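You operate a simulated robot arm through the tools that you are given. There is no shell and no other tool. Be economical: measure what you need, move in short steps, check, and stop when the job is done.

You run a simulated two-armed robot. Do the job below in one go: nothing can be reset, and whatever is moved stays where it is left.

Task
On the gap between the rigs on the work table, fold the rag in half, so that it is half as wide.

Only the result counts: the job must be done as asked and must still hold three seconds after the hand-in. Knocking over, shifting, dropping, spilling or breaking anything else fails it. Flat cloth is picked up by pressing the open fingertips on it (5 to 10 N) and closing them slowly along it; thin cloth reads only 2 to 8 mm in the jaws.

Robot
Two 7-joint arms with two-finger parallel grippers on one trunk, on a base that drives. Base frame: it is fixed to the floor where the robot stands at the start and does not move with it; the origin is under the middle of the robot, x ahead of it, y to its left, z up. Units: mm, degrees, N and s.
The left shoulder is at the start at [70, 163, 1045], the right one opposite. With the tool pointing down near the work surface each hand reaches from about 400 to 880 mm from the robot's upright axis, wherever it stands, measured 20 degrees to its own side. Places, roughly: gap between the rigs on the work table [500, 0, 800]. Payload 3.43 kg a hand.
Tool frame (each hand has its own): the origin (TCP) lies between the finger pads and is the grasp point; the fingertips stand 34 mm ahead of it; z points along the fingers, y is the line along which they close. The gripper opens to 128 mm. The fingers are 24 mm wide and 12 mm thick; the gripper's body (48 by 130 mm) begins 96 mm behind the TCP.
Orientation is that of the tool frame in the base frame, as a unit quaternion [w, x, y, z]. With the fingers straight down and closing along the base's y, the tool's x points along the base's -x, its y along +y and its z along -z.

Tools
- The arms move only by the tool play_rows. It takes "left_moves", "right_moves" or both (then of equal length, played together; a hand with none holds still); each is one flat list of numbers, 7 for each row, row after row: the shift along the tool's x, y, z in mm, then the turn, a rotation vector about the tool's x, y, z in degrees, then the gripper command, from -1 (shut) to 1 (fully open), values between in proportion. In form: [x, y, z, rx, ry, rz, jaw, x, y, z, rx, ry, rz, jaw, ...]. A call has 1 to 12 rows; each row shifts and turns the commanded pose from where the row before left it, along the tool's axes as they then stand. A row lasts 0.2 s, in which the tool goes at most 50 mm and 8.6 degrees; a call with a longer step from one row to the next is refused whole, and so is a gripper value outside its range. Where a pose cannot be reached the arm comes as near as it can. A force on the tool above 40 N (or 10 N above the force at the start of the call, whichever is more), or a blocked arm, ends the call early, and 0.2 s more pass. The fingers move at their own pace (about 153 mm/s each) and stop on an object; they squeeze with about 32 N. The grip force told is the motor's: it shows also when the fingers shut on nothing. Time passes only in rows, and 0.2 s behind the last, so rows that do not move let the fingers close. The reply holds the time, the measured pose of the TCP, the force on the tool along the base axes, the opening and the grip force, in the units named above and with some noise, and new pictures: "views" is both (left out), scene, wrist or none (wrist: the cameras of the hands that moved).
- Cameras (640 x 400 px; columns grow to the right, rows downward): "scene" is now at [130.8, -0.4, 1253.8]; the picture's right is [0.01, -1.00, 0.00], its down [-0.66, -0.01, -0.75] and it looks along [0.75, 0.01, -0.66] (base axes); focal length 256 px, centre (320, 200). "left" rides on the left gripper at [76, 11, -160] in its tool frame; the picture's right is [-0.15, 0.99, 0.00], its down [-0.88, -0.13, -0.46] and it looks along [-0.45, -0.07, 0.89] (tool axes); focal length 234 px, centre (320, 200). "right" rides on the right gripper at [76, -11, -160] in its tool frame; the picture's right is [0.15, 0.99, 0.00], its down [-0.88, 0.13, -0.46] and it looks along [-0.45, 0.07, 0.89] (tool axes); focal length 234 px, centre (320, 200). There is no depth. A picture from a camera that has moved, and an enlarged one, comes with that camera's place and axes in the base frame and with its lens. The place of the scene camera against the robot may be out by one fixed shift of up to 18 mm in any direction.
- raise_lower(by): slides the trunk up (or, below 0, down) by that many mm; the arms and the scene camera ride with it, the base frame stays. It gives what a move gives, with no picture.
- drive_base(legs): drives the robot by 1 to 6 legs, each [ahead, left, turn to the left] in mm, mm and degrees, along the robot's own axes; the way and the turn of a leg run together, so that a leg with both is an arc; at most 1500 mm and 180 degrees a leg. The arms and the cameras ride along, it lands a little off, and it stops where it bumps. It gives what a move gives, and a new picture of the scene camera.
- aim_head(pan, tilt): turns the head with the scene camera to pan (to the left, within 86 degrees either way) and tilt (down, from -29 to 69), counted from straight ahead of the robot. It gives what a move gives, and a new picture of the scene camera.
- enlarge(camera, box): a new picture of the part [left, top, right, bottom] of that camera's present view, enlarged. The clock stands still meanwhile.
- close_job(): hands the job in; it is judged then, once.

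Go step by step. Nothing tells you exact positions but the pictures and the camera data: compare them with the known pose of the tool, close in by small moves and look again before you grip or let go. The budget is 120 turns and 170 pictures, counting those below and the enlarged ones. Unless the task says otherwise, let go and move clear before handing in.

The tools are called after "Request:" as name(argument=value, ...) on one line, values as JSON. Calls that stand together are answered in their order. play_rows: Moves the arms, as the interface text tells. Its arguments: {"type":"object","properties":{"left_moves":{"type":"array"},"right_moves":{"type":"array"},"views":{"type":"string","enum":["both","scene","wrist","none"]}},"required":[]} The other tools are called the same way: raise_lower (by) slides the trunk up or down; drive_base (legs) drives the base; aim_head (pan, tilt) turns the head that bears the scene camera; enlarge (camera, box) takes an enlarged picture of a part of a camera's view; close_job () hands the job in.

At the start:

```text
t: 0.0
left_eef_pos: [671.6, 266.5, 1005.9]
left_ee_rot: [0.0, -0.001, 1.0, 0.0]
left_ft_force: [0.5, 0.7, -0.2]
left_finger_gap: 127.8
left_grasp_force: 0.0
right_eef_pos: [604.5, -233.3, 1056.0]
right_ee_rot: [0.0, 0.0, 1.0, 0.0]
right_ft_force: [0.5, 0.6, 0.4]
right_finger_gap: 127.9
right_grasp_force: 0.1
trunk travel left (down, up): [-525.0, 415.0]
robot x, y, heading: [-0.9, -0.2, -0.2]
head pan, tilt: [0.8, 41.2]
```

scene: 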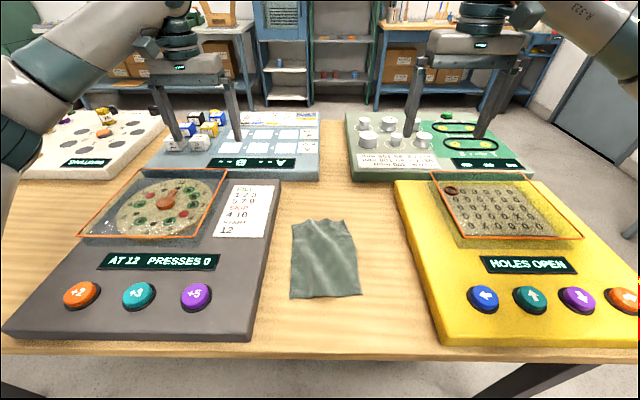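
right: 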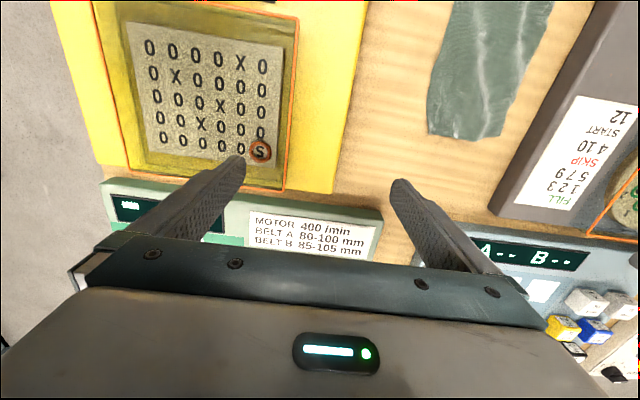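
left: 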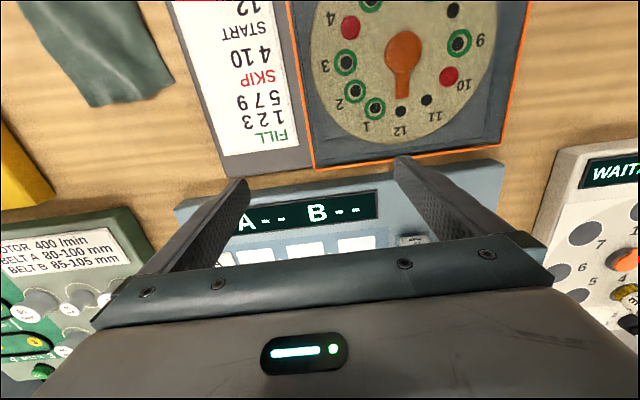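

The rag lies flat in the gap, roughly x 395–615 and y −80 to +70, so halving its width means folding its right edge over onto its left. The near corners are at the reach limit, so I'll back the base up a little first.

Request:
drive_base(legs=[[-130, 0, 0]])

Request:
enlarge(camera="scene", box=[220, 120, 460, 270])

```text
t: 1.3
left_eef_pos: [541.1, 266.3, 1006.8]
left_ee_rot: [0.0, -0.001, 1.0, 0.0]
left_ft_force: [-0.4, 0.3, 1.2]
left_finger_gap: 128.0
left_grasp_force: 0.1
right_eef_pos: [473.8, -232.5, 1055.8]
right_ee_rot: [0.0, 0.0, 1.0, 0.0]
right_ft_force: [-0.1, 0.4, 0.3]
right_finger_gap: 127.8
right_grasp_force: 0.0
trunk travel left (down, up): [-525.0, 415.0]
robot x, y, heading: [-124.2, -1.3, 0.5]
head pan, tilt: [0.8, 41.2]
camera scene: at [0.8, -0.4, 1253.8], right [0.01, -1.0, 0.0], down [-0.66, -0.01, -0.75], along [0.75, 0.01, -0.66], focal length 256 px, centre (320, 200)
```

scene: 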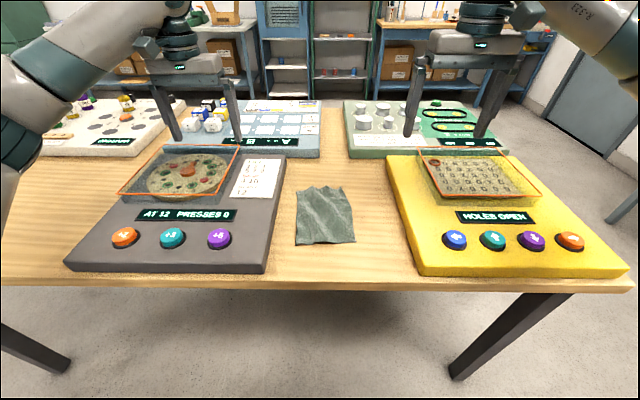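

```text
2.67 times, centred on (340, 195) of scene
camera zoom: at [0.8, -0.4, 1253.8], right [0.01, -1.0, 0.0], down [-0.66, -0.01, -0.75], along [0.75, 0.01, -0.66], focal length 684 px, centre (267, 213)
```

zoom: 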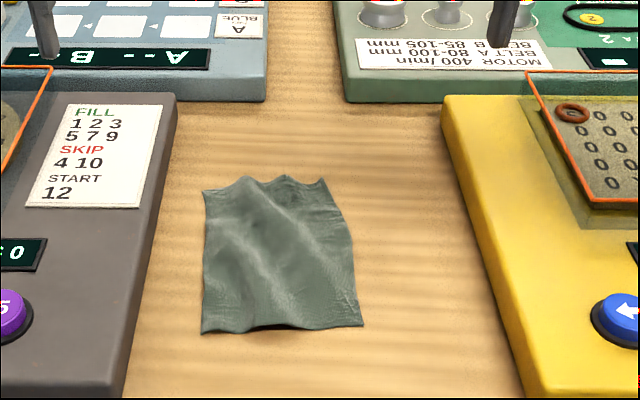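

The rag is slightly wavy and turned about 5°. I'll bring the right hand above its near right corner and use the wrist camera to refine the position.

Request:
play_rows(right_moves=[8, 31, 31, 0, 0, 0, -0.3, 8, 31, 31, 0, 0, 0, -0.3, 8, 31, 31, 0, 0, 0, -0.3, 8, 31, 31, 0, 0, 0, -0.3, 7, 33, 32, 0, 0, 0, -0.3])

```text
t: 2.5
left_eef_pos: [541.3, 266.4, 1006.2]
left_ee_rot: [0.0, -0.001, 1.0, 0.001]
left_ft_force: [0.8, 0.1, -0.1]
left_finger_gap: 127.7
left_grasp_force: 0.3
right_eef_pos: [434.7, -75.1, 900.2]
right_ee_rot: [0.0, 0.001, 1.0, -0.001]
right_ft_force: [0.7, -0.2, 0.1]
right_finger_gap: 44.6
right_grasp_force: 0.1
trunk travel left (down, up): [-525.0, 415.0]
robot x, y, heading: [-126.2, -0.1, -0.2]
head pan, tilt: [0.8, 41.2]
camera scene: at [1.9, 0.6, 1253.8], right [0.01, -1.0, 0.0], down [-0.66, -0.01, -0.75], along [0.75, 0.01, -0.66], focal length 256 px, centre (320, 200)
camera right: at [359.9, -87.3, 1058.3], right [-0.15, 0.99, 0.0], down [0.88, 0.13, 0.46], along [0.45, 0.07, -0.89], focal length 234 px, centre (320, 200)
```

scene: 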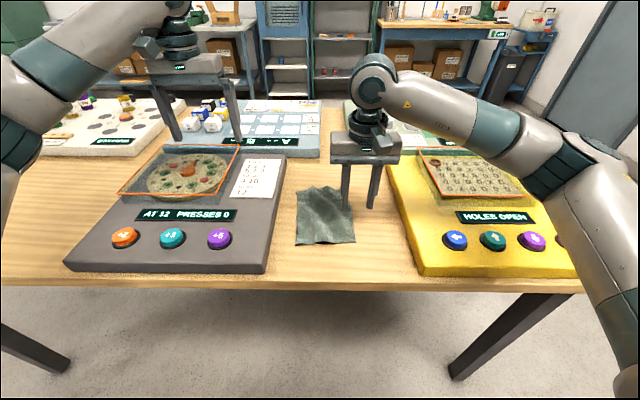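
right: 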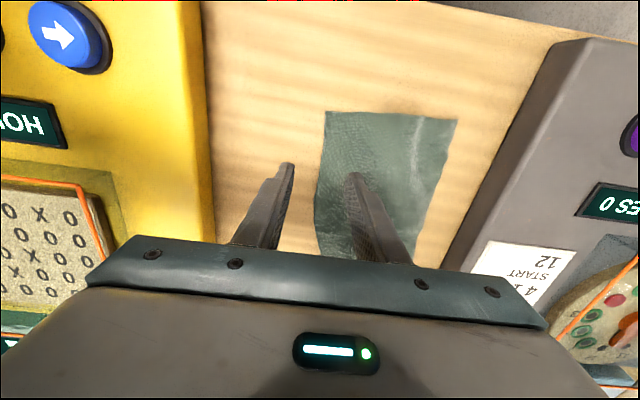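

Request:
enlarge(camera="right", box=[240, 80, 500, 260])

Request:
enlarge(camera="scene", box=[270, 160, 430, 260])

```text
2.22 times, centred on (370, 170) of right
camera zoom: at [359.9, -87.3, 1058.3], right [-0.15, 0.99, 0.0], down [0.88, 0.13, 0.46], along [0.45, 0.07, -0.89], focal length 520 px, centre (209, 267)
```

zoom: 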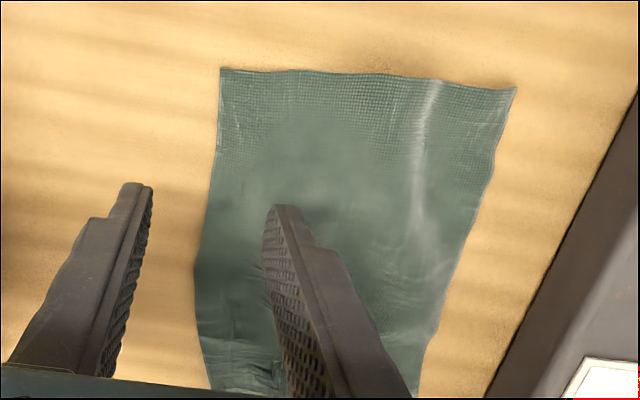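

```text
4.00 times, centred on (350, 210) of scene
camera zoom: at [1.9, 0.6, 1253.8], right [0.01, -1.0, 0.0], down [-0.66, -0.01, -0.75], along [0.75, 0.01, -0.66], focal length 1026 px, centre (200, 160)
```

zoom: 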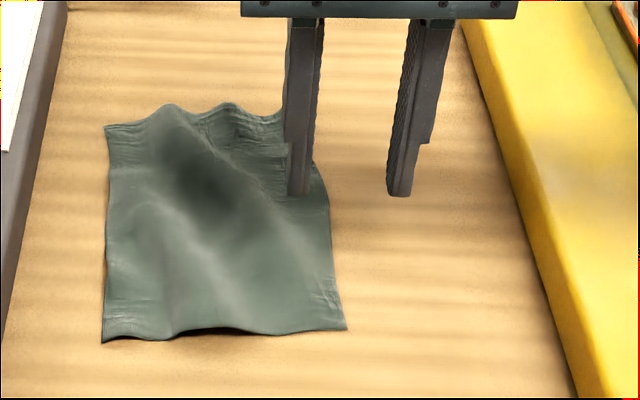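

Cross-checking the wrist and scene pictures puts the table top nearer z≈787, with the right edge running from about (390,−76) to (583,−55). I'll bring the left hand above the far part of that edge and shift the right hand toward the near corner.

Request:
play_rows(left_moves=[-2.7, -43, 10.9, 0, 0, 0, -0.5, -2.7, -43, 10.9, 0, 0, 0, -0.5, -2.7, -43, 10.9, 0, 0, 0, -0.5, -2.7, -43, 10.9, 0, 0, 0, -0.5, -2.7, -43, 10.9, 0, 0, 0, -0.5, -2.7, -43, 10.9, 0, 0, 0, -0.5, -2.7, -43, 10.9, 0, 0, 0, -0.5], right_moves=[3.3, 3.6, 2.9, 0, 0, 0, -0.5, 3.3, 3.6, 2.9, 0, 0, 0, -0.5, 3.3, 3.6, 2.9, 0, 0, 0, -0.5, 3.3, 3.6, 2.9, 0, 0, 0, -0.5, 3.3, 3.6, 2.9, 0, 0, 0, -0.5, 3.3, 3.6, 2.9, 0, 0, 0, -0.5, 3.3, 3.6, 2.9, 0, 0, 0, -0.5])

```text
t: 4.1
left_eef_pos: [561.0, -36.2, 929.5]
left_ee_rot: [-0.001, 0.0, 1.0, 0.001]
left_ft_force: [-1.1, 0.0, 0.2]
left_finger_gap: 32.1
left_grasp_force: 0.1
right_eef_pos: [411.7, -51.8, 879.3]
right_ee_rot: [0.0, -0.001, 1.0, 0.001]
right_ft_force: [0.6, -0.4, -0.1]
right_finger_gap: 31.9
right_grasp_force: 0.1
trunk travel left (down, up): [-525.0, 415.0]
robot x, y, heading: [-130.7, -4.0, 0.2]
head pan, tilt: [0.8, 41.2]
camera scene: at [1.5, -2.1, 1253.8], right [0.01, -1.0, 0.0], down [-0.66, -0.01, -0.75], along [0.75, 0.01, -0.66], focal length 256 px, centre (320, 200)
camera right: at [336.8, -64.2, 1037.5], right [-0.15, 0.99, 0.0], down [0.88, 0.13, 0.46], along [0.45, 0.07, -0.89], focal length 234 px, centre (320, 200)
camera left: at [484.3, -25.1, 1089.4], right [0.14, 0.99, 0.0], down [0.88, -0.13, 0.45], along [0.45, -0.06, -0.89], focal length 234 px, centre (320, 200)
```

scene: 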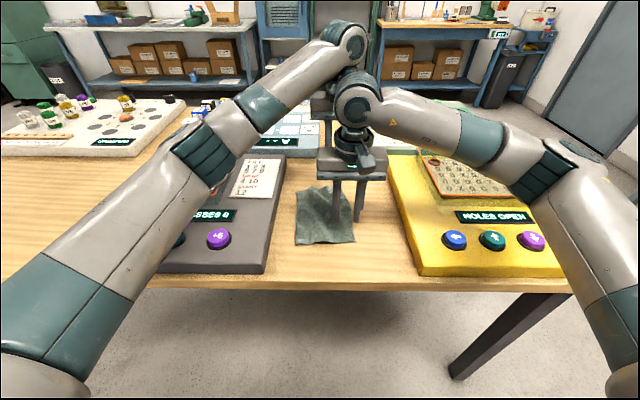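
right: 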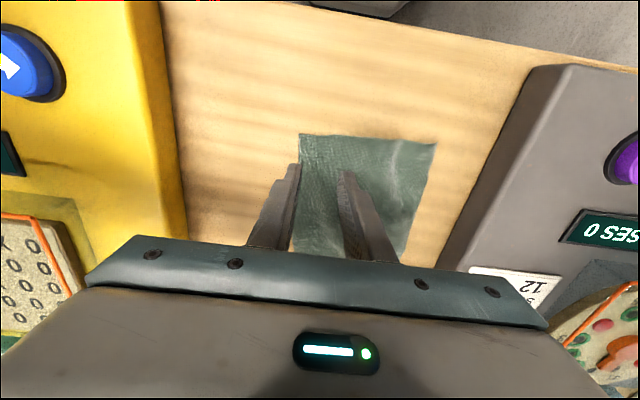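
left: 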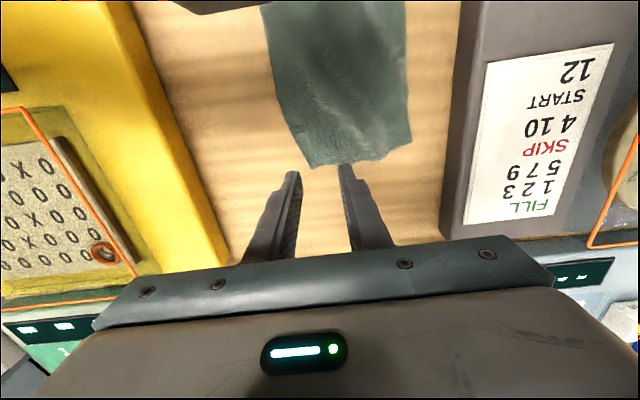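

The corners check out: far right is near (584,−52) and near right near (390,−78), and both hands are about 22 mm inside the edge. I'll descend to just above the cloth.

Request:
play_rows(left_moves=[0, 1, 25, 0, 0, 0, -0.6, 0, 1, 25, 0, 0, 0, -0.6, 0, 1, 25, 0, 0, 0, -0.6, 0, 0, 15, 0, 0, 0, -0.6], right_moves=[0, -1, 12, 0, 0, 0, -0.6, 0, 0, 12, 0, 0, 0, -0.6, 0, 0, 10, 0, 0, 0, -0.6, 0, 0, 6, 0, 0, 0, -0.6])

```text
t: 5.1
left_eef_pos: [559.9, -30.8, 839.7]
left_ee_rot: [0.0, -0.001, 1.0, 0.001]
left_ft_force: [0.5, 0.3, -0.5]
left_finger_gap: 25.3
left_grasp_force: 0.0
right_eef_pos: [412.2, -50.8, 839.5]
right_ee_rot: [0.0, 0.0, 1.0, 0.001]
right_ft_force: [-0.1, 0.2, 0.7]
right_finger_gap: 25.6
right_grasp_force: 0.1
trunk travel left (down, up): [-525.0, 415.0]
robot x, y, heading: [-128.1, -3.2, -0.0]
head pan, tilt: [0.8, 41.2]
camera scene: at [1.4, -0.4, 1253.8], right [0.01, -1.0, 0.0], down [-0.66, -0.01, -0.75], along [0.75, 0.01, -0.66], focal length 256 px, centre (320, 200)
camera right: at [336.5, -63.7, 997.6], right [-0.15, 0.99, 0.0], down [0.88, 0.13, 0.46], along [0.45, 0.07, -0.89], focal length 234 px, centre (320, 200)
camera left: at [485.0, -20.2, 999.5], right [0.14, 0.99, 0.0], down [0.88, -0.13, 0.46], along [0.45, -0.07, -0.89], focal length 234 px, centre (320, 200)
```

scene: 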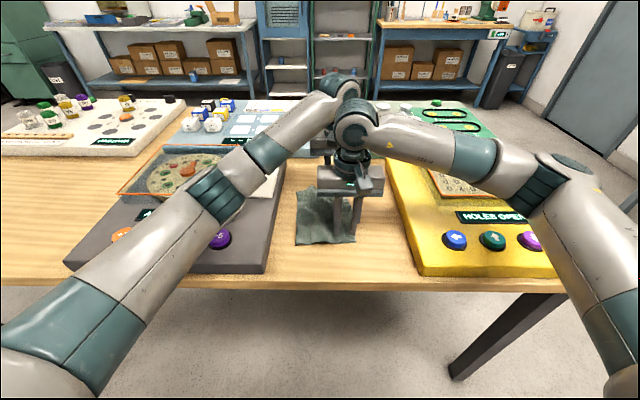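
right: 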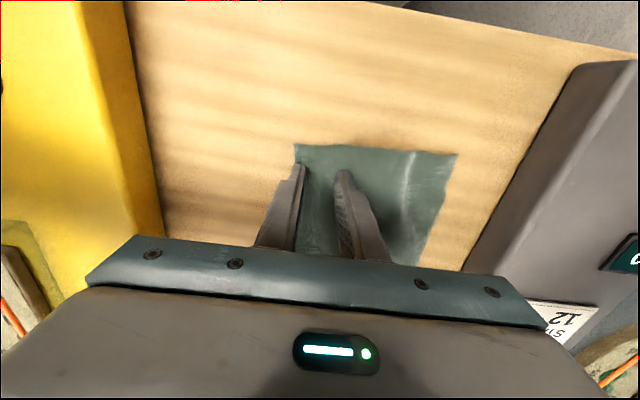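
left: 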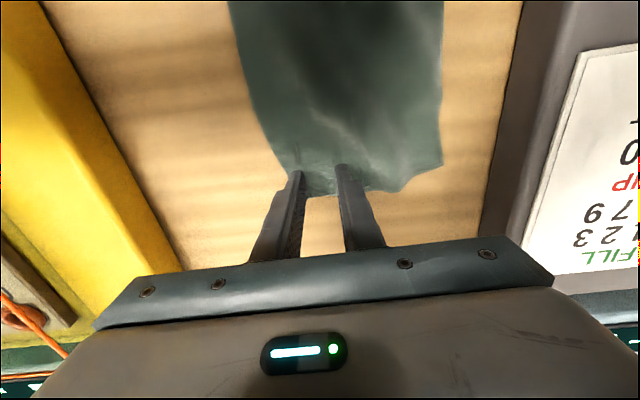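

Request:
play_rows(left_moves=[0, 0, 4, 0, 0, 0, -0.6, 0, 0, 4, 0, 0, 0, -0.6, 0, 0, 3, 0, 0, 0, -0.6, 0, 0, 2, 0, 0, 0, -0.6], right_moves=[0, 0, 4, 0, 0, 0, -0.6, 0, 0, 4, 0, 0, 0, -0.6, 0, 0, 3, 0, 0, 0, -0.6, 0, 0, 2, 0, 0, 0, -0.6], views="none")

```text
t: 5.9
left_eef_pos: [558.9, -31.7, 835.6]
left_ee_rot: [0.003, -0.001, 1.0, -0.001]
left_ft_force: [-1.2, 1.4, 11.4]
left_finger_gap: 25.6
left_grasp_force: 0.0
right_eef_pos: [411.3, -51.9, 835.5]
right_ee_rot: [0.005, 0.0, 1.0, 0.002]
right_ft_force: [-2.9, -1.7, 15.6]
right_finger_gap: 26.2
right_grasp_force: 0.5
trunk travel left (down, up): [-525.0, 415.0]
robot x, y, heading: [-133.7, 2.7, 0.1]
head pan, tilt: [0.8, 41.2]
stopped in row 3 (right hand): the force on the tool passed its limit (the readings are from after the stop); the commanded pose is now the measured one
```

Both hands touched the cloth at TCP z≈836, so the table top is about z 800. I'll back off slightly to a light press and then close slowly.

Request:
play_rows(left_moves=[0, 0, 0, 0, 0, 0, -0.6], right_moves=[0, 0, -0.5, 0, 0, 0, -0.6])

```text
t: 6.3
left_eef_pos: [559.1, -31.8, 835.4]
left_ee_rot: [0.003, 0.0, 1.0, -0.001]
left_ft_force: [-0.5, 0.7, 16.6]
left_finger_gap: 25.7
left_grasp_force: 0.0
right_eef_pos: [412.6, -52.2, 834.5]
right_ee_rot: [0.005, 0.001, 1.0, 0.001]
right_ft_force: [1.3, -0.8, 16.8]
right_finger_gap: 26.0
right_grasp_force: 0.2
trunk travel left (down, up): [-525.0, 415.0]
robot x, y, heading: [-127.1, -2.6, 0.1]
head pan, tilt: [0.8, 41.2]
camera scene: at [-2.1, -0.2, 1254.4], right [0.01, -1.0, 0.0], down [-0.66, -0.01, -0.75], along [0.75, 0.01, -0.66], focal length 256 px, centre (320, 200)
camera right: at [334.8, -63.8, 993.5], right [-0.15, 0.99, 0.0], down [0.88, 0.13, 0.47], along [0.46, 0.07, -0.88], focal length 234 px, centre (320, 200)
camera left: at [482.5, -19.8, 994.1], right [0.14, 0.99, 0.0], down [0.88, -0.13, 0.46], along [0.46, -0.07, -0.89], focal length 234 px, centre (320, 200)
```

scene: 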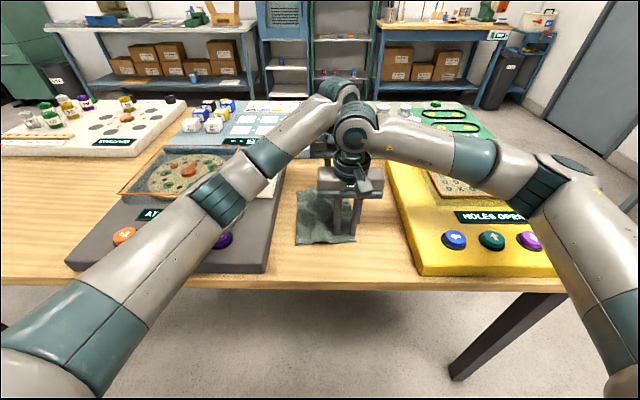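
right: 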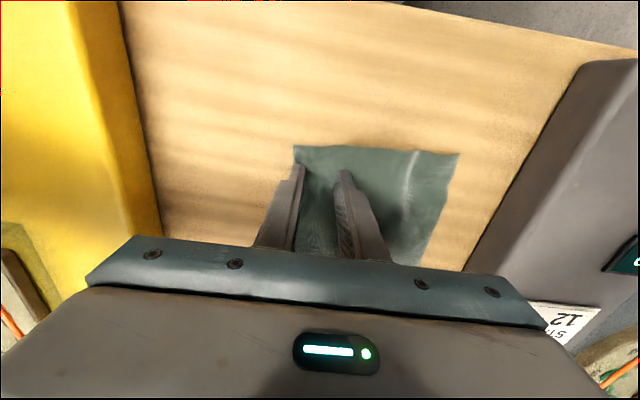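
left: 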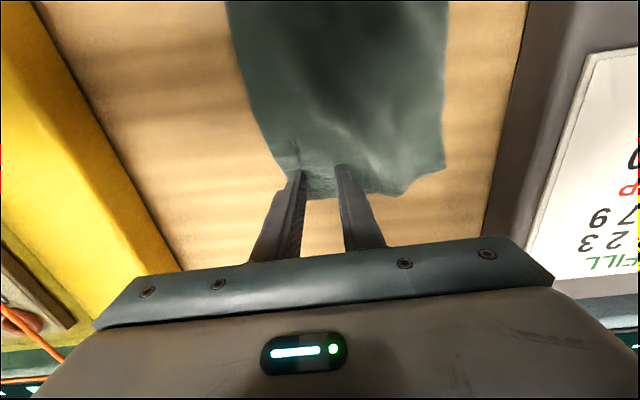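

Request:
play_rows(left_moves=[0, 0, -0.8, 0, 0, 0, -0.6, 0, 0, 0, 0, 0, 0, -0.6], right_moves=[0, 0, -0.8, 0, 0, 0, -0.6, 0, 0, 0, 0, 0, 0, -0.6], views="none")

```text
t: 6.9
left_eef_pos: [559.9, -31.1, 834.9]
left_ee_rot: [0.003, -0.001, 1.0, -0.002]
left_ft_force: [1.1, -0.5, 19.5]
left_finger_gap: 25.1
left_grasp_force: 0.1
right_eef_pos: [411.6, -51.7, 835.6]
right_ee_rot: [0.005, 0.001, 1.0, 0.002]
right_ft_force: [1.8, -0.1, 15.1]
right_finger_gap: 25.8
right_grasp_force: 0.4
trunk travel left (down, up): [-525.0, 415.0]
robot x, y, heading: [-130.5, 1.0, 0.1]
head pan, tilt: [0.8, 41.2]
```

Request:
play_rows(left_moves=[0, 0, -1.5, 0, 0, 0, -0.6, 0, 0, 0, 0, 0, 0, -0.6], right_moves=[0, 0, -1, 0, 0, 0, -0.6, 0, 0, 0, 0, 0, 0, -0.6], views="none")

```text
t: 7.5
left_eef_pos: [559.3, -31.1, 834.6]
left_ee_rot: [0.002, -0.002, 1.0, -0.001]
left_ft_force: [-3.5, -1.5, 14.1]
left_finger_gap: 25.4
left_grasp_force: 0.1
right_eef_pos: [412.3, -51.3, 836.1]
right_ee_rot: [0.005, 0.0, 1.0, 0.001]
right_ft_force: [0.9, 0.4, 7.0]
right_finger_gap: 25.6
right_grasp_force: 0.0
trunk travel left (down, up): [-525.0, 415.0]
robot x, y, heading: [-128.8, 3.2, 0.0]
head pan, tilt: [0.8, 41.2]
```

Force is now about 7 N right and 14 N left. I'll ease the left a bit more and close both slowly.

Request:
play_rows(left_moves=[0, 0, -0.8, 0, 0, 0, -0.62, 0, 0, 0, 0, 0, 0, -0.66, 0, 0, 0, 0, 0, 0, -0.7, 0, 0, 0, 0, 0, 0, -0.75, 0, 0, 0, 0, 0, 0, -0.8, 0, 0, 0, 0, 0, 0, -0.85, 0, 0, 0, 0, 0, 0, -0.9, 0, 0, 0, 0, 0, 0, -0.95, 0, 0, 0, 0, 0, 0, -1, 0, 0, 0, 0, 0, 0, -1], right_moves=[0, 0, 0, 0, 0, 0, -0.62, 0, 0, 0, 0, 0, 0, -0.66, 0, 0, 0, 0, 0, 0, -0.7, 0, 0, 0, 0, 0, 0, -0.75, 0, 0, 0, 0, 0, 0, -0.8, 0, 0, 0, 0, 0, 0, -0.85, 0, 0, 0, 0, 0, 0, -0.9, 0, 0, 0, 0, 0, 0, -0.95, 0, 0, 0, 0, 0, 0, -1, 0, 0, 0, 0, 0, 0, -1])

```text
t: 9.7
left_eef_pos: [561.3, -31.6, 835.7]
left_ee_rot: [0.001, 0.0, 1.0, -0.002]
left_ft_force: [0.3, 0.2, 0.9]
left_finger_gap: 1.7
left_grasp_force: 32.0
right_eef_pos: [412.0, -51.5, 835.5]
right_ee_rot: [0.003, 0.0, 1.0, 0.001]
right_ft_force: [-0.2, -0.6, 12.0]
right_finger_gap: 2.2
right_grasp_force: 32.3
trunk travel left (down, up): [-525.0, 415.0]
robot x, y, heading: [-127.0, 1.8, 0.3]
head pan, tilt: [0.8, 41.2]
camera scene: at [0.2, -0.5, 1254.0], right [0.01, -1.0, 0.0], down [-0.66, -0.01, -0.75], along [0.75, 0.01, -0.66], focal length 256 px, centre (320, 200)
camera right: at [336.5, -64.0, 993.8], right [-0.15, 0.99, 0.0], down [0.88, 0.13, 0.46], along [0.46, 0.07, -0.89], focal length 234 px, centre (320, 200)
camera left: at [484.5, -20.1, 994.9], right [0.14, 0.99, 0.0], down [0.88, -0.13, 0.46], along [0.45, -0.07, -0.89], focal length 234 px, centre (320, 200)
```

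scene: 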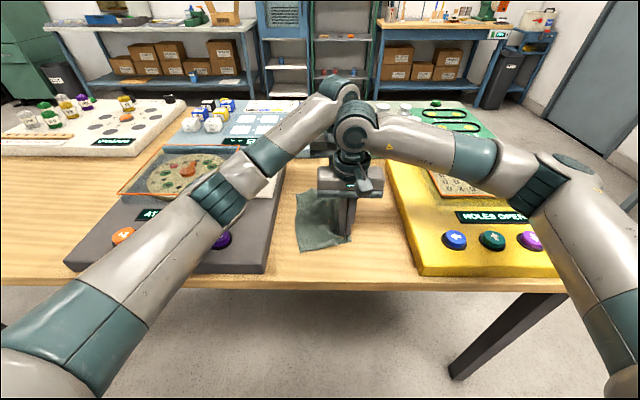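
right: 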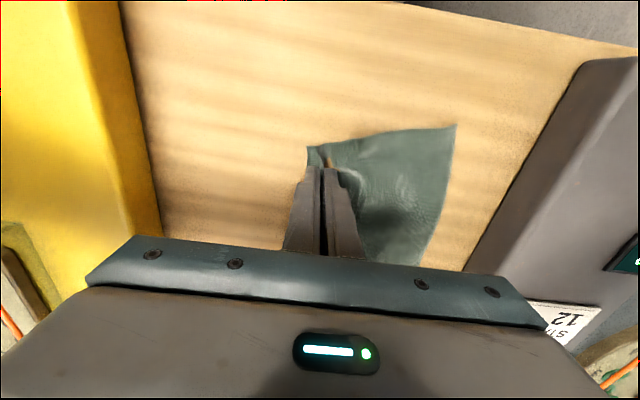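
left: 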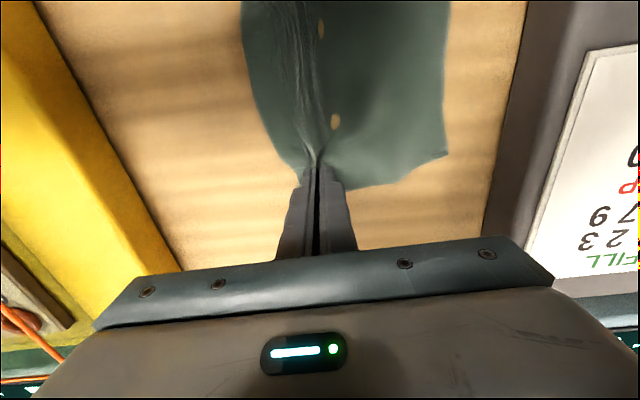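

Both hands show a pinched ridge of about 2 mm. I'll lift 40 mm to check that the grips hold.

Request:
play_rows(left_moves=[0, 0, -10, 0, 0, 0, -1, 0, 0, -10, 0, 0, 0, -1, 0, 0, -10, 0, 0, 0, -1, 0, 0, -10, 0, 0, 0, -1], right_moves=[0, 0, -10, 0, 0, 0, -1, 0, 0, -10, 0, 0, 0, -1, 0, 0, -10, 0, 0, 0, -1, 0, 0, -10, 0, 0, 0, -1])

Request:
enlarge(camera="scene", box=[270, 160, 430, 260])

```text
t: 10.7
left_eef_pos: [560.3, -31.5, 875.4]
left_ee_rot: [0.002, -0.002, 1.0, -0.001]
left_ft_force: [-0.3, 0.4, 0.4]
left_finger_gap: 1.8
left_grasp_force: 32.2
right_eef_pos: [413.5, -51.2, 873.3]
right_ee_rot: [0.003, 0.001, 1.0, 0.0]
right_ft_force: [-0.2, -0.4, 0.0]
right_finger_gap: 2.0
right_grasp_force: 32.4
trunk travel left (down, up): [-525.0, 415.0]
robot x, y, heading: [-130.4, 3.3, -0.0]
head pan, tilt: [0.8, 41.2]
camera scene: at [1.0, -0.4, 1253.8], right [0.01, -1.0, 0.0], down [-0.66, -0.01, -0.75], along [0.75, 0.01, -0.66], focal length 256 px, centre (320, 200)
camera right: at [336.9, -64.3, 1032.7], right [-0.15, 0.99, 0.0], down [0.88, 0.13, 0.46], along [0.46, 0.07, -0.89], focal length 234 px, centre (320, 200)
camera left: at [484.5, -20.0, 1034.1], right [0.14, 0.99, 0.0], down [0.88, -0.13, 0.46], along [0.45, -0.07, -0.89], focal length 234 px, centre (320, 200)
```

scene: 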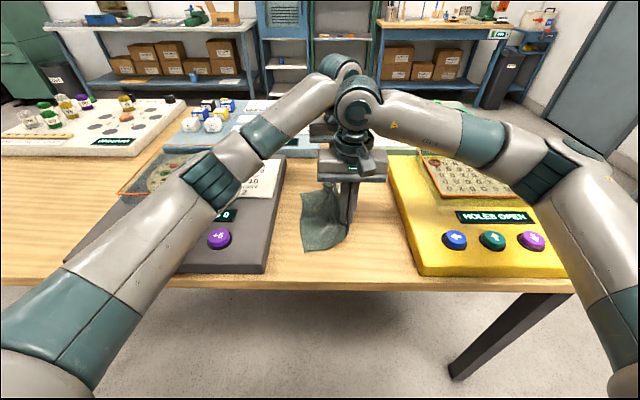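
right: 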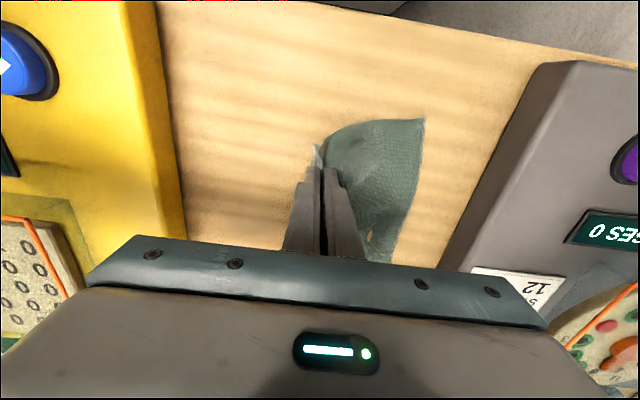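
left: 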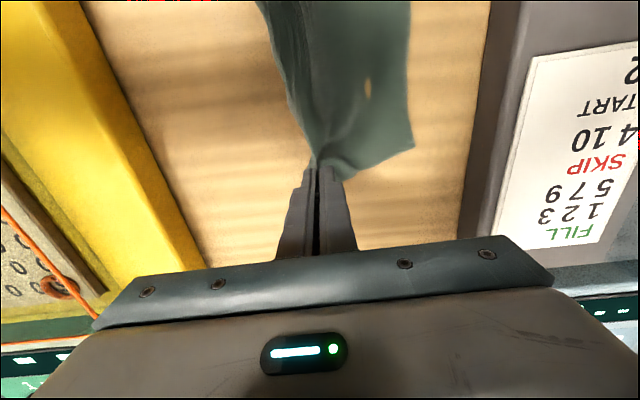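

```text
4.00 times, centred on (350, 210) of scene
camera zoom: at [1.0, -0.4, 1253.8], right [0.01, -1.0, 0.0], down [-0.66, -0.01, -0.75], along [0.75, 0.01, -0.66], focal length 1026 px, centre (200, 160)
```

zoom: 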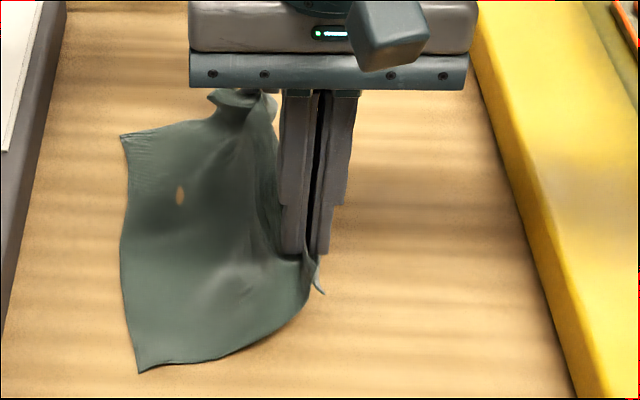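

Both grips hold, but they sit about 23 mm inside the edge, so that strip would fold backward when carried over. I'll lay the edge back down, pulled slightly right to flatten it, and then regrip nearer the edge.

Request:
play_rows(left_moves=[0, -12, 0, 0, 0, 0, -1, 0, -12, 0, 0, 0, 0, -1, 0, -4, 8, 0, 0, 0, -1, 0, 1, 10, 0, 0, 0, -1, 0, 2, 10, 0, 0, 0, -1, 0, 2, 8, 0, 0, 0, -1, 0, 0, 0, 0, 0, 0, -0.8, 0, 0, 0, 0, 0, 0, -0.6, 0, 0, 0, 0, 0, 0, -0.4, 0, 0, -20, 0, 0, 0, -0.4, 0, 0, -30, 0, 0, 0, -0.4, 0, 0, -30, 0, 0, 0, -0.4], right_moves=[0, -12, 0, 0, 0, 0, -1, 0, -12, 0, 0, 0, 0, -1, 0, -6, 8, 0, 0, 0, -1, 0, 1, 10, 0, 0, 0, -1, 0, 2, 10, 0, 0, 0, -1, 0, 2, 7, 0, 0, 0, -1, 0, 0, 0, 0, 0, 0, -0.8, 0, 0, 0, 0, 0, 0, -0.6, 0, 0, 0, 0, 0, 0, -0.4, 0, 0, -20, 0, 0, 0, -0.4, 0, 0, -30, 0, 0, 0, -0.4, 0, 0, -30, 0, 0, 0, -0.4])

Request:
enlarge(camera="scene", box=[270, 160, 430, 260])

```text
t: 13.3
left_eef_pos: [560.2, -54.8, 921.0]
left_ee_rot: [0.002, -0.001, 1.0, -0.001]
left_ft_force: [-0.3, -0.6, 0.6]
left_finger_gap: 38.3
left_grasp_force: 0.0
right_eef_pos: [410.9, -76.8, 921.4]
right_ee_rot: [0.004, 0.0, 1.0, 0.001]
right_ft_force: [-1.5, 0.2, 0.2]
right_finger_gap: 38.4
right_grasp_force: 0.1
trunk travel left (down, up): [-525.0, 415.0]
robot x, y, heading: [-127.4, -1.0, -0.1]
head pan, tilt: [0.8, 41.2]
camera scene: at [0.2, -0.3, 1253.8], right [0.01, -1.0, 0.0], down [-0.66, -0.01, -0.75], along [0.75, 0.01, -0.66], focal length 256 px, centre (320, 200)
camera right: at [335.2, -88.8, 1078.9], right [-0.15, 0.99, 0.0], down [0.88, 0.13, 0.46], along [0.46, 0.07, -0.89], focal length 234 px, centre (320, 200)
camera left: at [483.6, -42.9, 1078.9], right [0.14, 0.99, 0.0], down [0.88, -0.13, 0.46], along [0.45, -0.07, -0.89], focal length 234 px, centre (320, 200)
```

scene: 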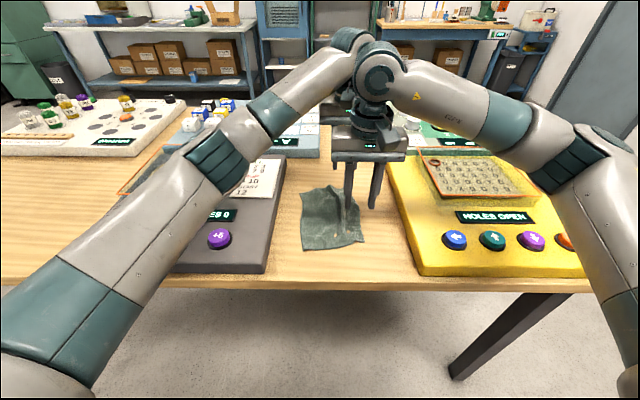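
right: 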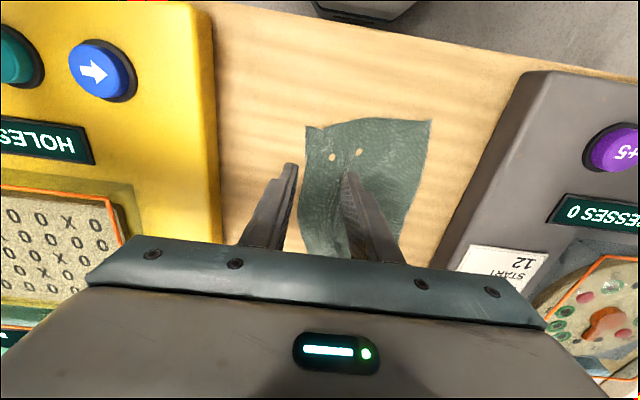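
left: 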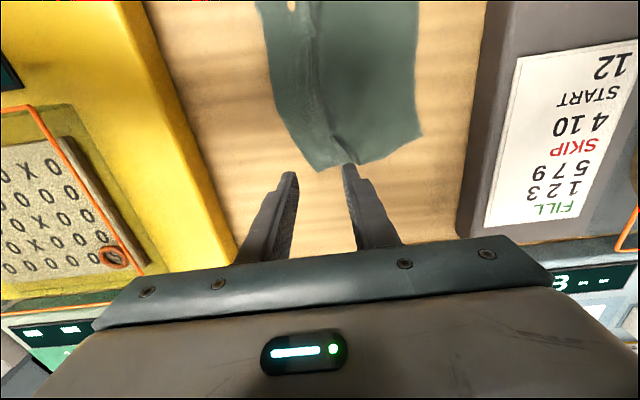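

```text
4.00 times, centred on (350, 210) of scene
camera zoom: at [0.2, -0.3, 1253.8], right [0.01, -1.0, 0.0], down [-0.66, -0.01, -0.75], along [0.75, 0.01, -0.66], focal length 1026 px, centre (200, 160)
```

zoom: 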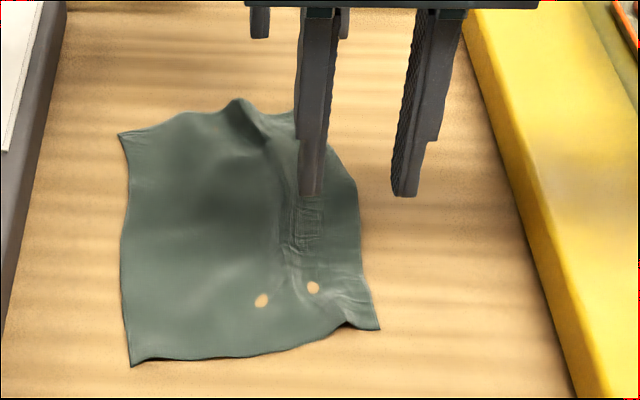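

The cloth is flat again, and the right edge now runs about (387,−97) → (481,−92) → (582,−65). I'll regrip with each pinch centred only about 8 mm inside the edge, with the left hand yawed to match it.

Request:
play_rows(left_moves=[0, -8, 20, 0, 0, -8, -0.6, 0, 0, 20, 0, 0, 0, -0.6, 0, 0, 20, 0, 0, 0, -0.6, 0, 0, 18, 0, 0, 0, -0.6], right_moves=[0, -11, 20, 0, 0, -3, -0.6, 0, 0, 20, 0, 0, 0, -0.6, 0, 0, 20, 0, 0, 0, -0.6, 0, 0, 18, 0, 0, 0, -0.6], views="wrist")

```text
t: 14.3
left_eef_pos: [561.7, -62.5, 841.1]
left_ee_rot: [0.001, -0.071, 0.997, -0.001]
left_ft_force: [0.0, -0.7, 0.2]
left_finger_gap: 25.6
left_grasp_force: 0.0
right_eef_pos: [414.4, -87.3, 841.2]
right_ee_rot: [0.003, -0.025, 1.0, 0.001]
right_ft_force: [-0.4, -0.4, -0.3]
right_finger_gap: 25.5
right_grasp_force: 0.0
trunk travel left (down, up): [-525.0, 415.0]
robot x, y, heading: [-128.5, 1.3, 0.1]
head pan, tilt: [0.8, 41.2]
camera right: at [337.9, -103.7, 999.5], right [-0.2, 0.98, 0.0], down [0.87, 0.17, 0.46], along [0.45, 0.09, -0.89], focal length 234 px, centre (320, 200)
camera left: at [484.9, -61.5, 1000.0], right [0.0, 1.0, 0.0], down [0.89, 0.0, 0.46], along [0.46, 0.0, -0.89], focal length 234 px, centre (320, 200)
```

right: 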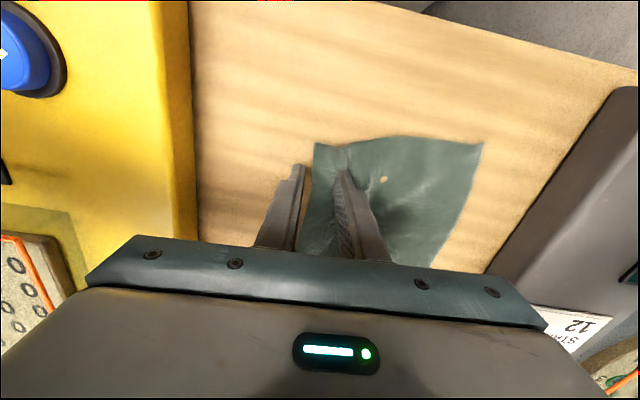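
left: 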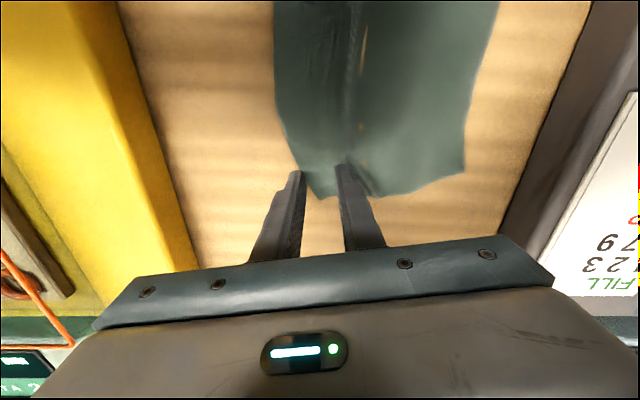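

Request:
play_rows(left_moves=[0, -3, 2, 0, 0, 0, -0.6, 0, 0, 2, 0, 0, 0, -0.6, 0, 0, 1, 0, 0, 0, -0.6], right_moves=[0, 0, 2, 0, 0, 0, -0.6, 0, 0, 2, 0, 0, 0, -0.6, 0, 0, 1, 0, 0, 0, -0.6], views="none")

```text
t: 15.1
left_eef_pos: [562.0, -66.1, 836.0]
left_ee_rot: [0.0, -0.07, 0.998, -0.001]
left_ft_force: [0.1, -0.4, 0.1]
left_finger_gap: 25.4
left_grasp_force: 0.1
right_eef_pos: [412.8, -88.2, 835.7]
right_ee_rot: [0.003, -0.026, 1.0, 0.002]
right_ft_force: [0.0, -0.2, 0.8]
right_finger_gap: 25.5
right_grasp_force: 0.0
trunk travel left (down, up): [-525.0, 415.0]
robot x, y, heading: [-128.4, -1.6, -0.0]
head pan, tilt: [0.8, 41.2]
```

Request:
play_rows(left_moves=[0, 0, 0.8, 0, 0, 0, -0.6, 0, 0, 0.7, 0, 0, 0, -0.6], right_moves=[0, 0, 0.8, 0, 0, 0, -0.6, 0, 0, 0.7, 0, 0, 0, -0.6], views="none")

```text
t: 15.7
left_eef_pos: [561.4, -65.9, 835.6]
left_ee_rot: [0.001, -0.07, 0.998, 0.0]
left_ft_force: [0.9, -0.4, 3.6]
left_finger_gap: 25.8
left_grasp_force: 0.1
right_eef_pos: [413.8, -87.8, 834.7]
right_ee_rot: [0.003, -0.026, 1.0, 0.001]
right_ft_force: [-0.7, -1.1, 2.1]
right_finger_gap: 25.3
right_grasp_force: 0.0
trunk travel left (down, up): [-525.0, 415.0]
robot x, y, heading: [-126.5, -0.1, -0.2]
head pan, tilt: [0.8, 41.2]
```

Light contact on both. I'll press about 1 mm more and close slowly.

Request:
play_rows(left_moves=[0, 0, 0.7, 0, 0, 0, -0.6, 0, 0, 0, 0, 0, 0, -0.65, 0, 0, 0, 0, 0, 0, -0.7, 0, 0, 0, 0, 0, 0, -0.75, 0, 0, 0, 0, 0, 0, -0.8, 0, 0, 0, 0, 0, 0, -0.85, 0, 0, 0, 0, 0, 0, -0.9, 0, 0, 0, 0, 0, 0, -0.95, 0, 0, 0, 0, 0, 0, -1, 0, 0, 0, 0, 0, 0, -1], right_moves=[0, 0, 0.8, 0, 0, 0, -0.6, 0, 0, 0, 0, 0, 0, -0.65, 0, 0, 0, 0, 0, 0, -0.7, 0, 0, 0, 0, 0, 0, -0.75, 0, 0, 0, 0, 0, 0, -0.8, 0, 0, 0, 0, 0, 0, -0.85, 0, 0, 0, 0, 0, 0, -0.9, 0, 0, 0, 0, 0, 0, -0.95, 0, 0, 0, 0, 0, 0, -1, 0, 0, 0, 0, 0, 0, -1], views="wrist")

```text
t: 17.9
left_eef_pos: [560.9, -64.8, 834.8]
left_ee_rot: [0.002, -0.071, 0.997, -0.002]
left_ft_force: [-0.1, -0.5, 13.3]
left_finger_gap: 0.1
left_grasp_force: 31.9
right_eef_pos: [412.1, -88.6, 836.0]
right_ee_rot: [0.004, -0.026, 1.0, 0.001]
right_ft_force: [1.1, 1.2, 8.6]
right_finger_gap: 1.7
right_grasp_force: 32.2
trunk travel left (down, up): [-525.0, 415.0]
robot x, y, heading: [-130.5, -0.5, 0.0]
head pan, tilt: [0.8, 41.2]
camera right: at [336.2, -103.7, 993.7], right [-0.2, 0.98, 0.0], down [0.87, 0.17, 0.46], along [0.45, 0.09, -0.89], focal length 234 px, centre (320, 200)
camera left: at [483.0, -64.8, 994.5], right [0.01, 1.0, 0.0], down [0.89, 0.0, 0.46], along [0.46, 0.0, -0.89], focal length 234 px, centre (320, 200)
```

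right: 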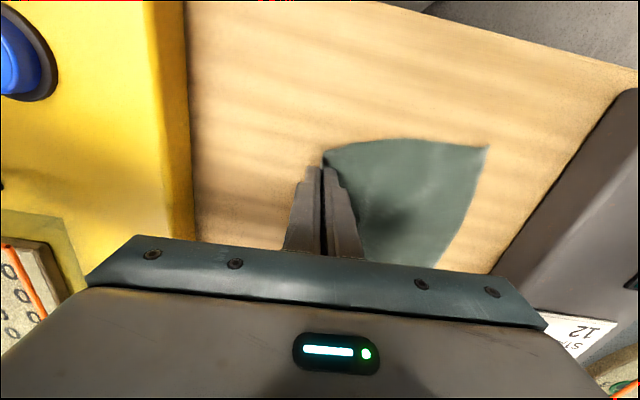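
left: 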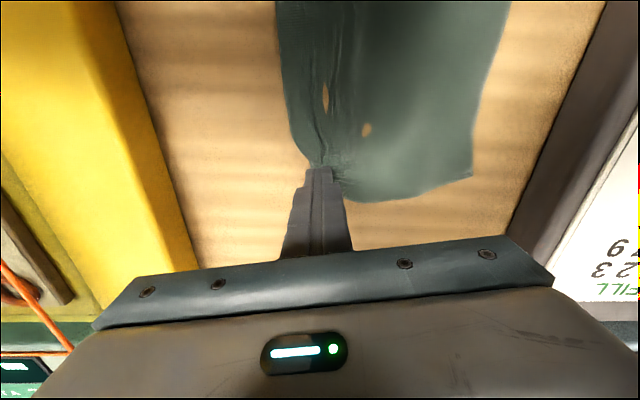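

The right hand has the corner cleanly, but the left closed on nothing (0.1 mm). I'll retry the left a few mm further in.

Request:
play_rows(left_moves=[0, 0, -6, 0, 0, 0, -1, 0, 5, -2, 0, 0, 0, -0.6, 0, 0, 0, 0, 0, 0, -0.6, 0, 0, 3, 0, 0, 0, -0.6, 0, 0, 3, 0, 0, 0, -0.6], views="wrist")

Request:
enlarge(camera="left", box=[240, 100, 400, 200])

```text
t: 19.1
left_eef_pos: [558.5, -61.2, 837.7]
left_ee_rot: [0.001, -0.071, 0.997, -0.001]
left_ft_force: [-0.1, 0.0, 0.0]
left_finger_gap: 25.4
left_grasp_force: 0.1
right_eef_pos: [411.5, -86.4, 836.3]
right_ee_rot: [0.004, -0.026, 1.0, 0.001]
right_ft_force: [-3.3, 1.8, 16.2]
right_finger_gap: 1.6
right_grasp_force: 31.7
trunk travel left (down, up): [-525.0, 415.0]
robot x, y, heading: [-130.0, 2.2, -0.1]
head pan, tilt: [0.8, 41.2]
camera left: at [482.5, -59.6, 996.1], right [0.0, 1.0, 0.0], down [0.89, 0.0, 0.46], along [0.46, 0.0, -0.89], focal length 234 px, centre (320, 200)
```

left: 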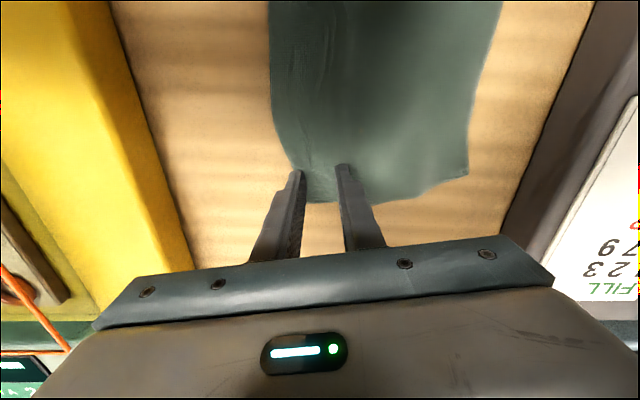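

```text
4.00 times, centred on (320, 150) of left
camera zoom: at [482.5, -59.6, 996.1], right [0.0, 1.0, 0.0], down [0.89, 0.0, 0.46], along [0.46, 0.0, -0.89], focal length 937 px, centre (320, 400)
```

zoom: 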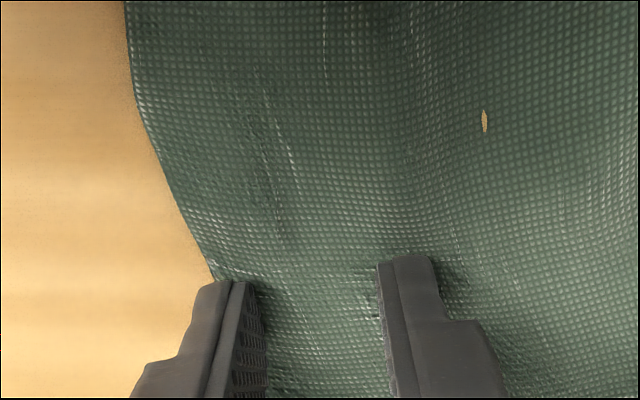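

Request:
play_rows(left_moves=[0, 0, 2, 0, 0, 0, -0.6, 0, 0, 1.5, 0, 0, 0, -0.6], views="none")

```text
t: 19.7
left_eef_pos: [559.4, -59.8, 834.5]
left_ee_rot: [0.003, -0.071, 0.997, -0.002]
left_ft_force: [-0.5, 1.9, 14.4]
left_finger_gap: 25.6
left_grasp_force: 0.2
right_eef_pos: [412.0, -87.8, 835.5]
right_ee_rot: [0.004, -0.025, 1.0, 0.0]
right_ft_force: [1.4, 0.9, 10.6]
right_finger_gap: 1.7
right_grasp_force: 31.9
trunk travel left (down, up): [-525.0, 415.0]
robot x, y, heading: [-129.2, -1.3, 0.3]
head pan, tilt: [0.8, 41.2]
```

Request:
play_rows(left_moves=[0, 0, -0.5, 0, 0, 0, -0.62, 0, 0, 0, 0, 0, 0, -0.66, 0, 0, 0, 0, 0, 0, -0.7, 0, 0, 0, 0, 0, 0, -0.74, 0, 0, 0, 0, 0, 0, -0.78, 0, 0, 0, 0, 0, 0, -0.82, 0, 0, 0, 0, 0, 0, -0.86, 0, 0, 0, 0, 0, 0, -0.9, 0, 0, 0, 0, 0, 0, -0.95, 0, 0, 0, 0, 0, 0, -1, 0, 0, 0, 0, 0, 0, -1], views="wrist")

Request:
enlarge(camera="left", box=[240, 100, 400, 200])

```text
t: 22.1
left_eef_pos: [559.3, -59.7, 834.9]
left_ee_rot: [0.003, -0.071, 0.997, -0.002]
left_ft_force: [2.3, -1.6, 30.4]
left_finger_gap: 2.3
left_grasp_force: 31.8
right_eef_pos: [410.8, -88.7, 836.8]
right_ee_rot: [0.004, -0.026, 1.0, 0.001]
right_ft_force: [-0.2, 0.1, 0.6]
right_finger_gap: 1.7
right_grasp_force: 32.1
trunk travel left (down, up): [-525.0, 415.0]
robot x, y, heading: [-134.1, 0.1, 0.3]
head pan, tilt: [0.8, 41.2]
camera left: at [481.4, -59.9, 994.2], right [0.01, 1.0, 0.0], down [0.89, 0.0, 0.46], along [0.46, 0.0, -0.89], focal length 234 px, centre (320, 200)
```

left: 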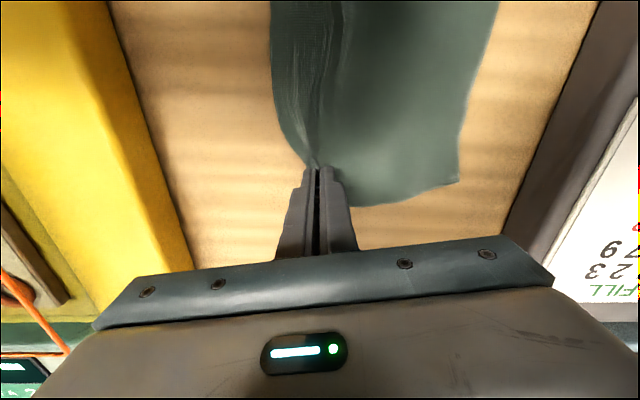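

```text
4.00 times, centred on (320, 150) of left
camera zoom: at [481.4, -59.9, 994.2], right [0.01, 1.0, 0.0], down [0.89, 0.0, 0.46], along [0.46, 0.0, -0.89], focal length 937 px, centre (320, 400)
```

zoom: 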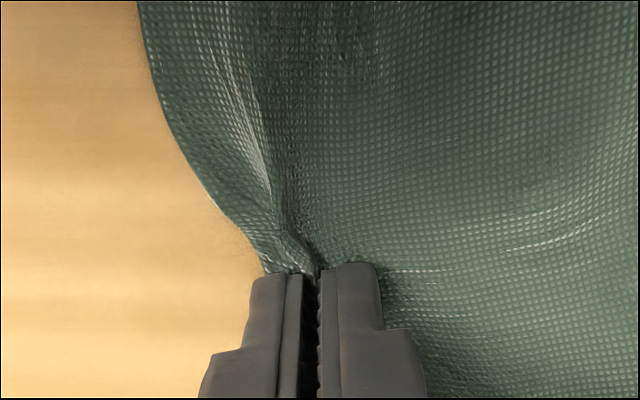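

Now the left has 2.3 mm of cloth with only about 12 mm of tail. I'll lift both hands and look.

Request:
play_rows(left_moves=[0, 0, -10, 0, 0, 0, -1, 0, 0, -10, 0, 0, 0, -1, 0, 0, -10, 0, 0, 0, -1, 0, 0, -10, 0, 0, 0, -1], right_moves=[0, 0, -10, 0, 0, 0, -1, 0, 0, -10, 0, 0, 0, -1, 0, 0, -10, 0, 0, 0, -1, 0, 0, -10, 0, 0, 0, -1])

Request:
enlarge(camera="scene", box=[270, 160, 430, 260])

```text
t: 23.1
left_eef_pos: [561.8, -60.8, 872.9]
left_ee_rot: [0.001, -0.072, 0.997, -0.001]
left_ft_force: [-0.6, 0.1, -0.2]
left_finger_gap: 1.8
left_grasp_force: 32.1
right_eef_pos: [413.2, -88.9, 875.2]
right_ee_rot: [0.004, -0.026, 1.0, 0.0]
right_ft_force: [1.0, 0.5, -0.1]
right_finger_gap: 1.6
right_grasp_force: 32.1
trunk travel left (down, up): [-525.0, 415.0]
robot x, y, heading: [-130.0, 0.4, -0.2]
head pan, tilt: [0.8, 41.2]
camera scene: at [0.8, -0.4, 1253.8], right [0.01, -1.0, 0.0], down [-0.66, -0.01, -0.75], along [0.75, 0.01, -0.66], focal length 256 px, centre (320, 200)
camera right: at [337.3, -104.0, 1032.5], right [-0.2, 0.98, 0.0], down [0.87, 0.17, 0.46], along [0.45, 0.09, -0.89], focal length 234 px, centre (320, 200)
camera left: at [483.8, -59.9, 1031.5], right [0.0, 1.0, 0.0], down [0.89, 0.0, 0.46], along [0.46, 0.0, -0.89], focal length 234 px, centre (320, 200)
```

scene: 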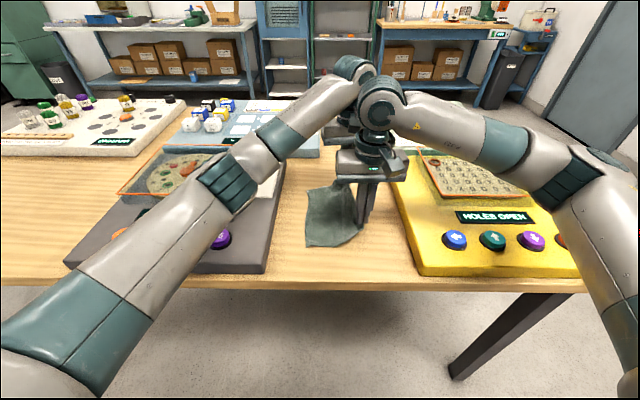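
right: 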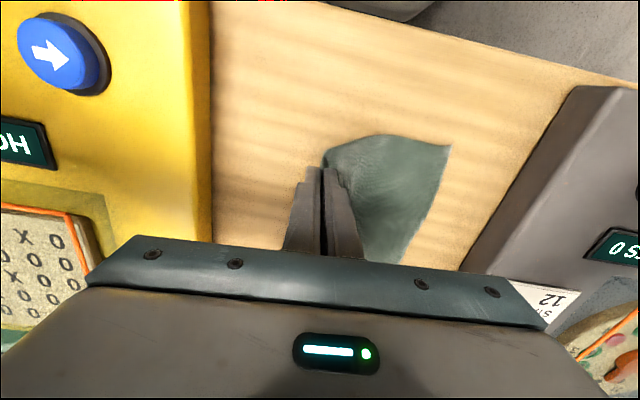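
left: 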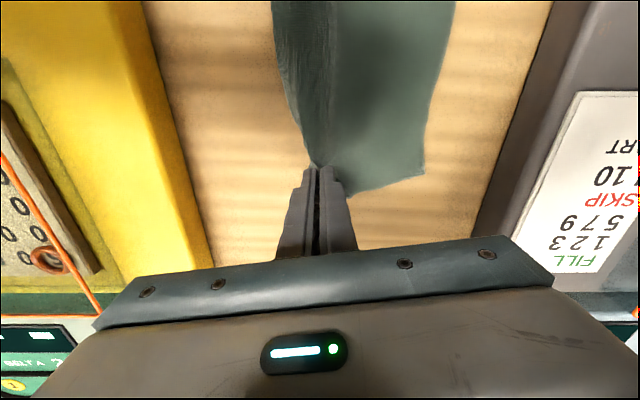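

```text
4.00 times, centred on (350, 210) of scene
camera zoom: at [0.8, -0.4, 1253.8], right [0.01, -1.0, 0.0], down [-0.66, -0.01, -0.75], along [0.75, 0.01, -0.66], focal length 1026 px, centre (200, 160)
```

zoom: 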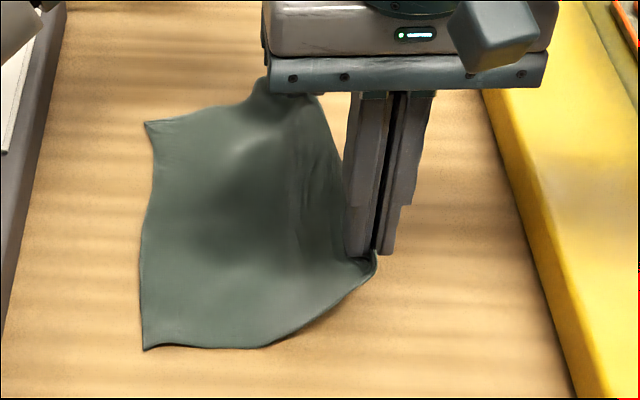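

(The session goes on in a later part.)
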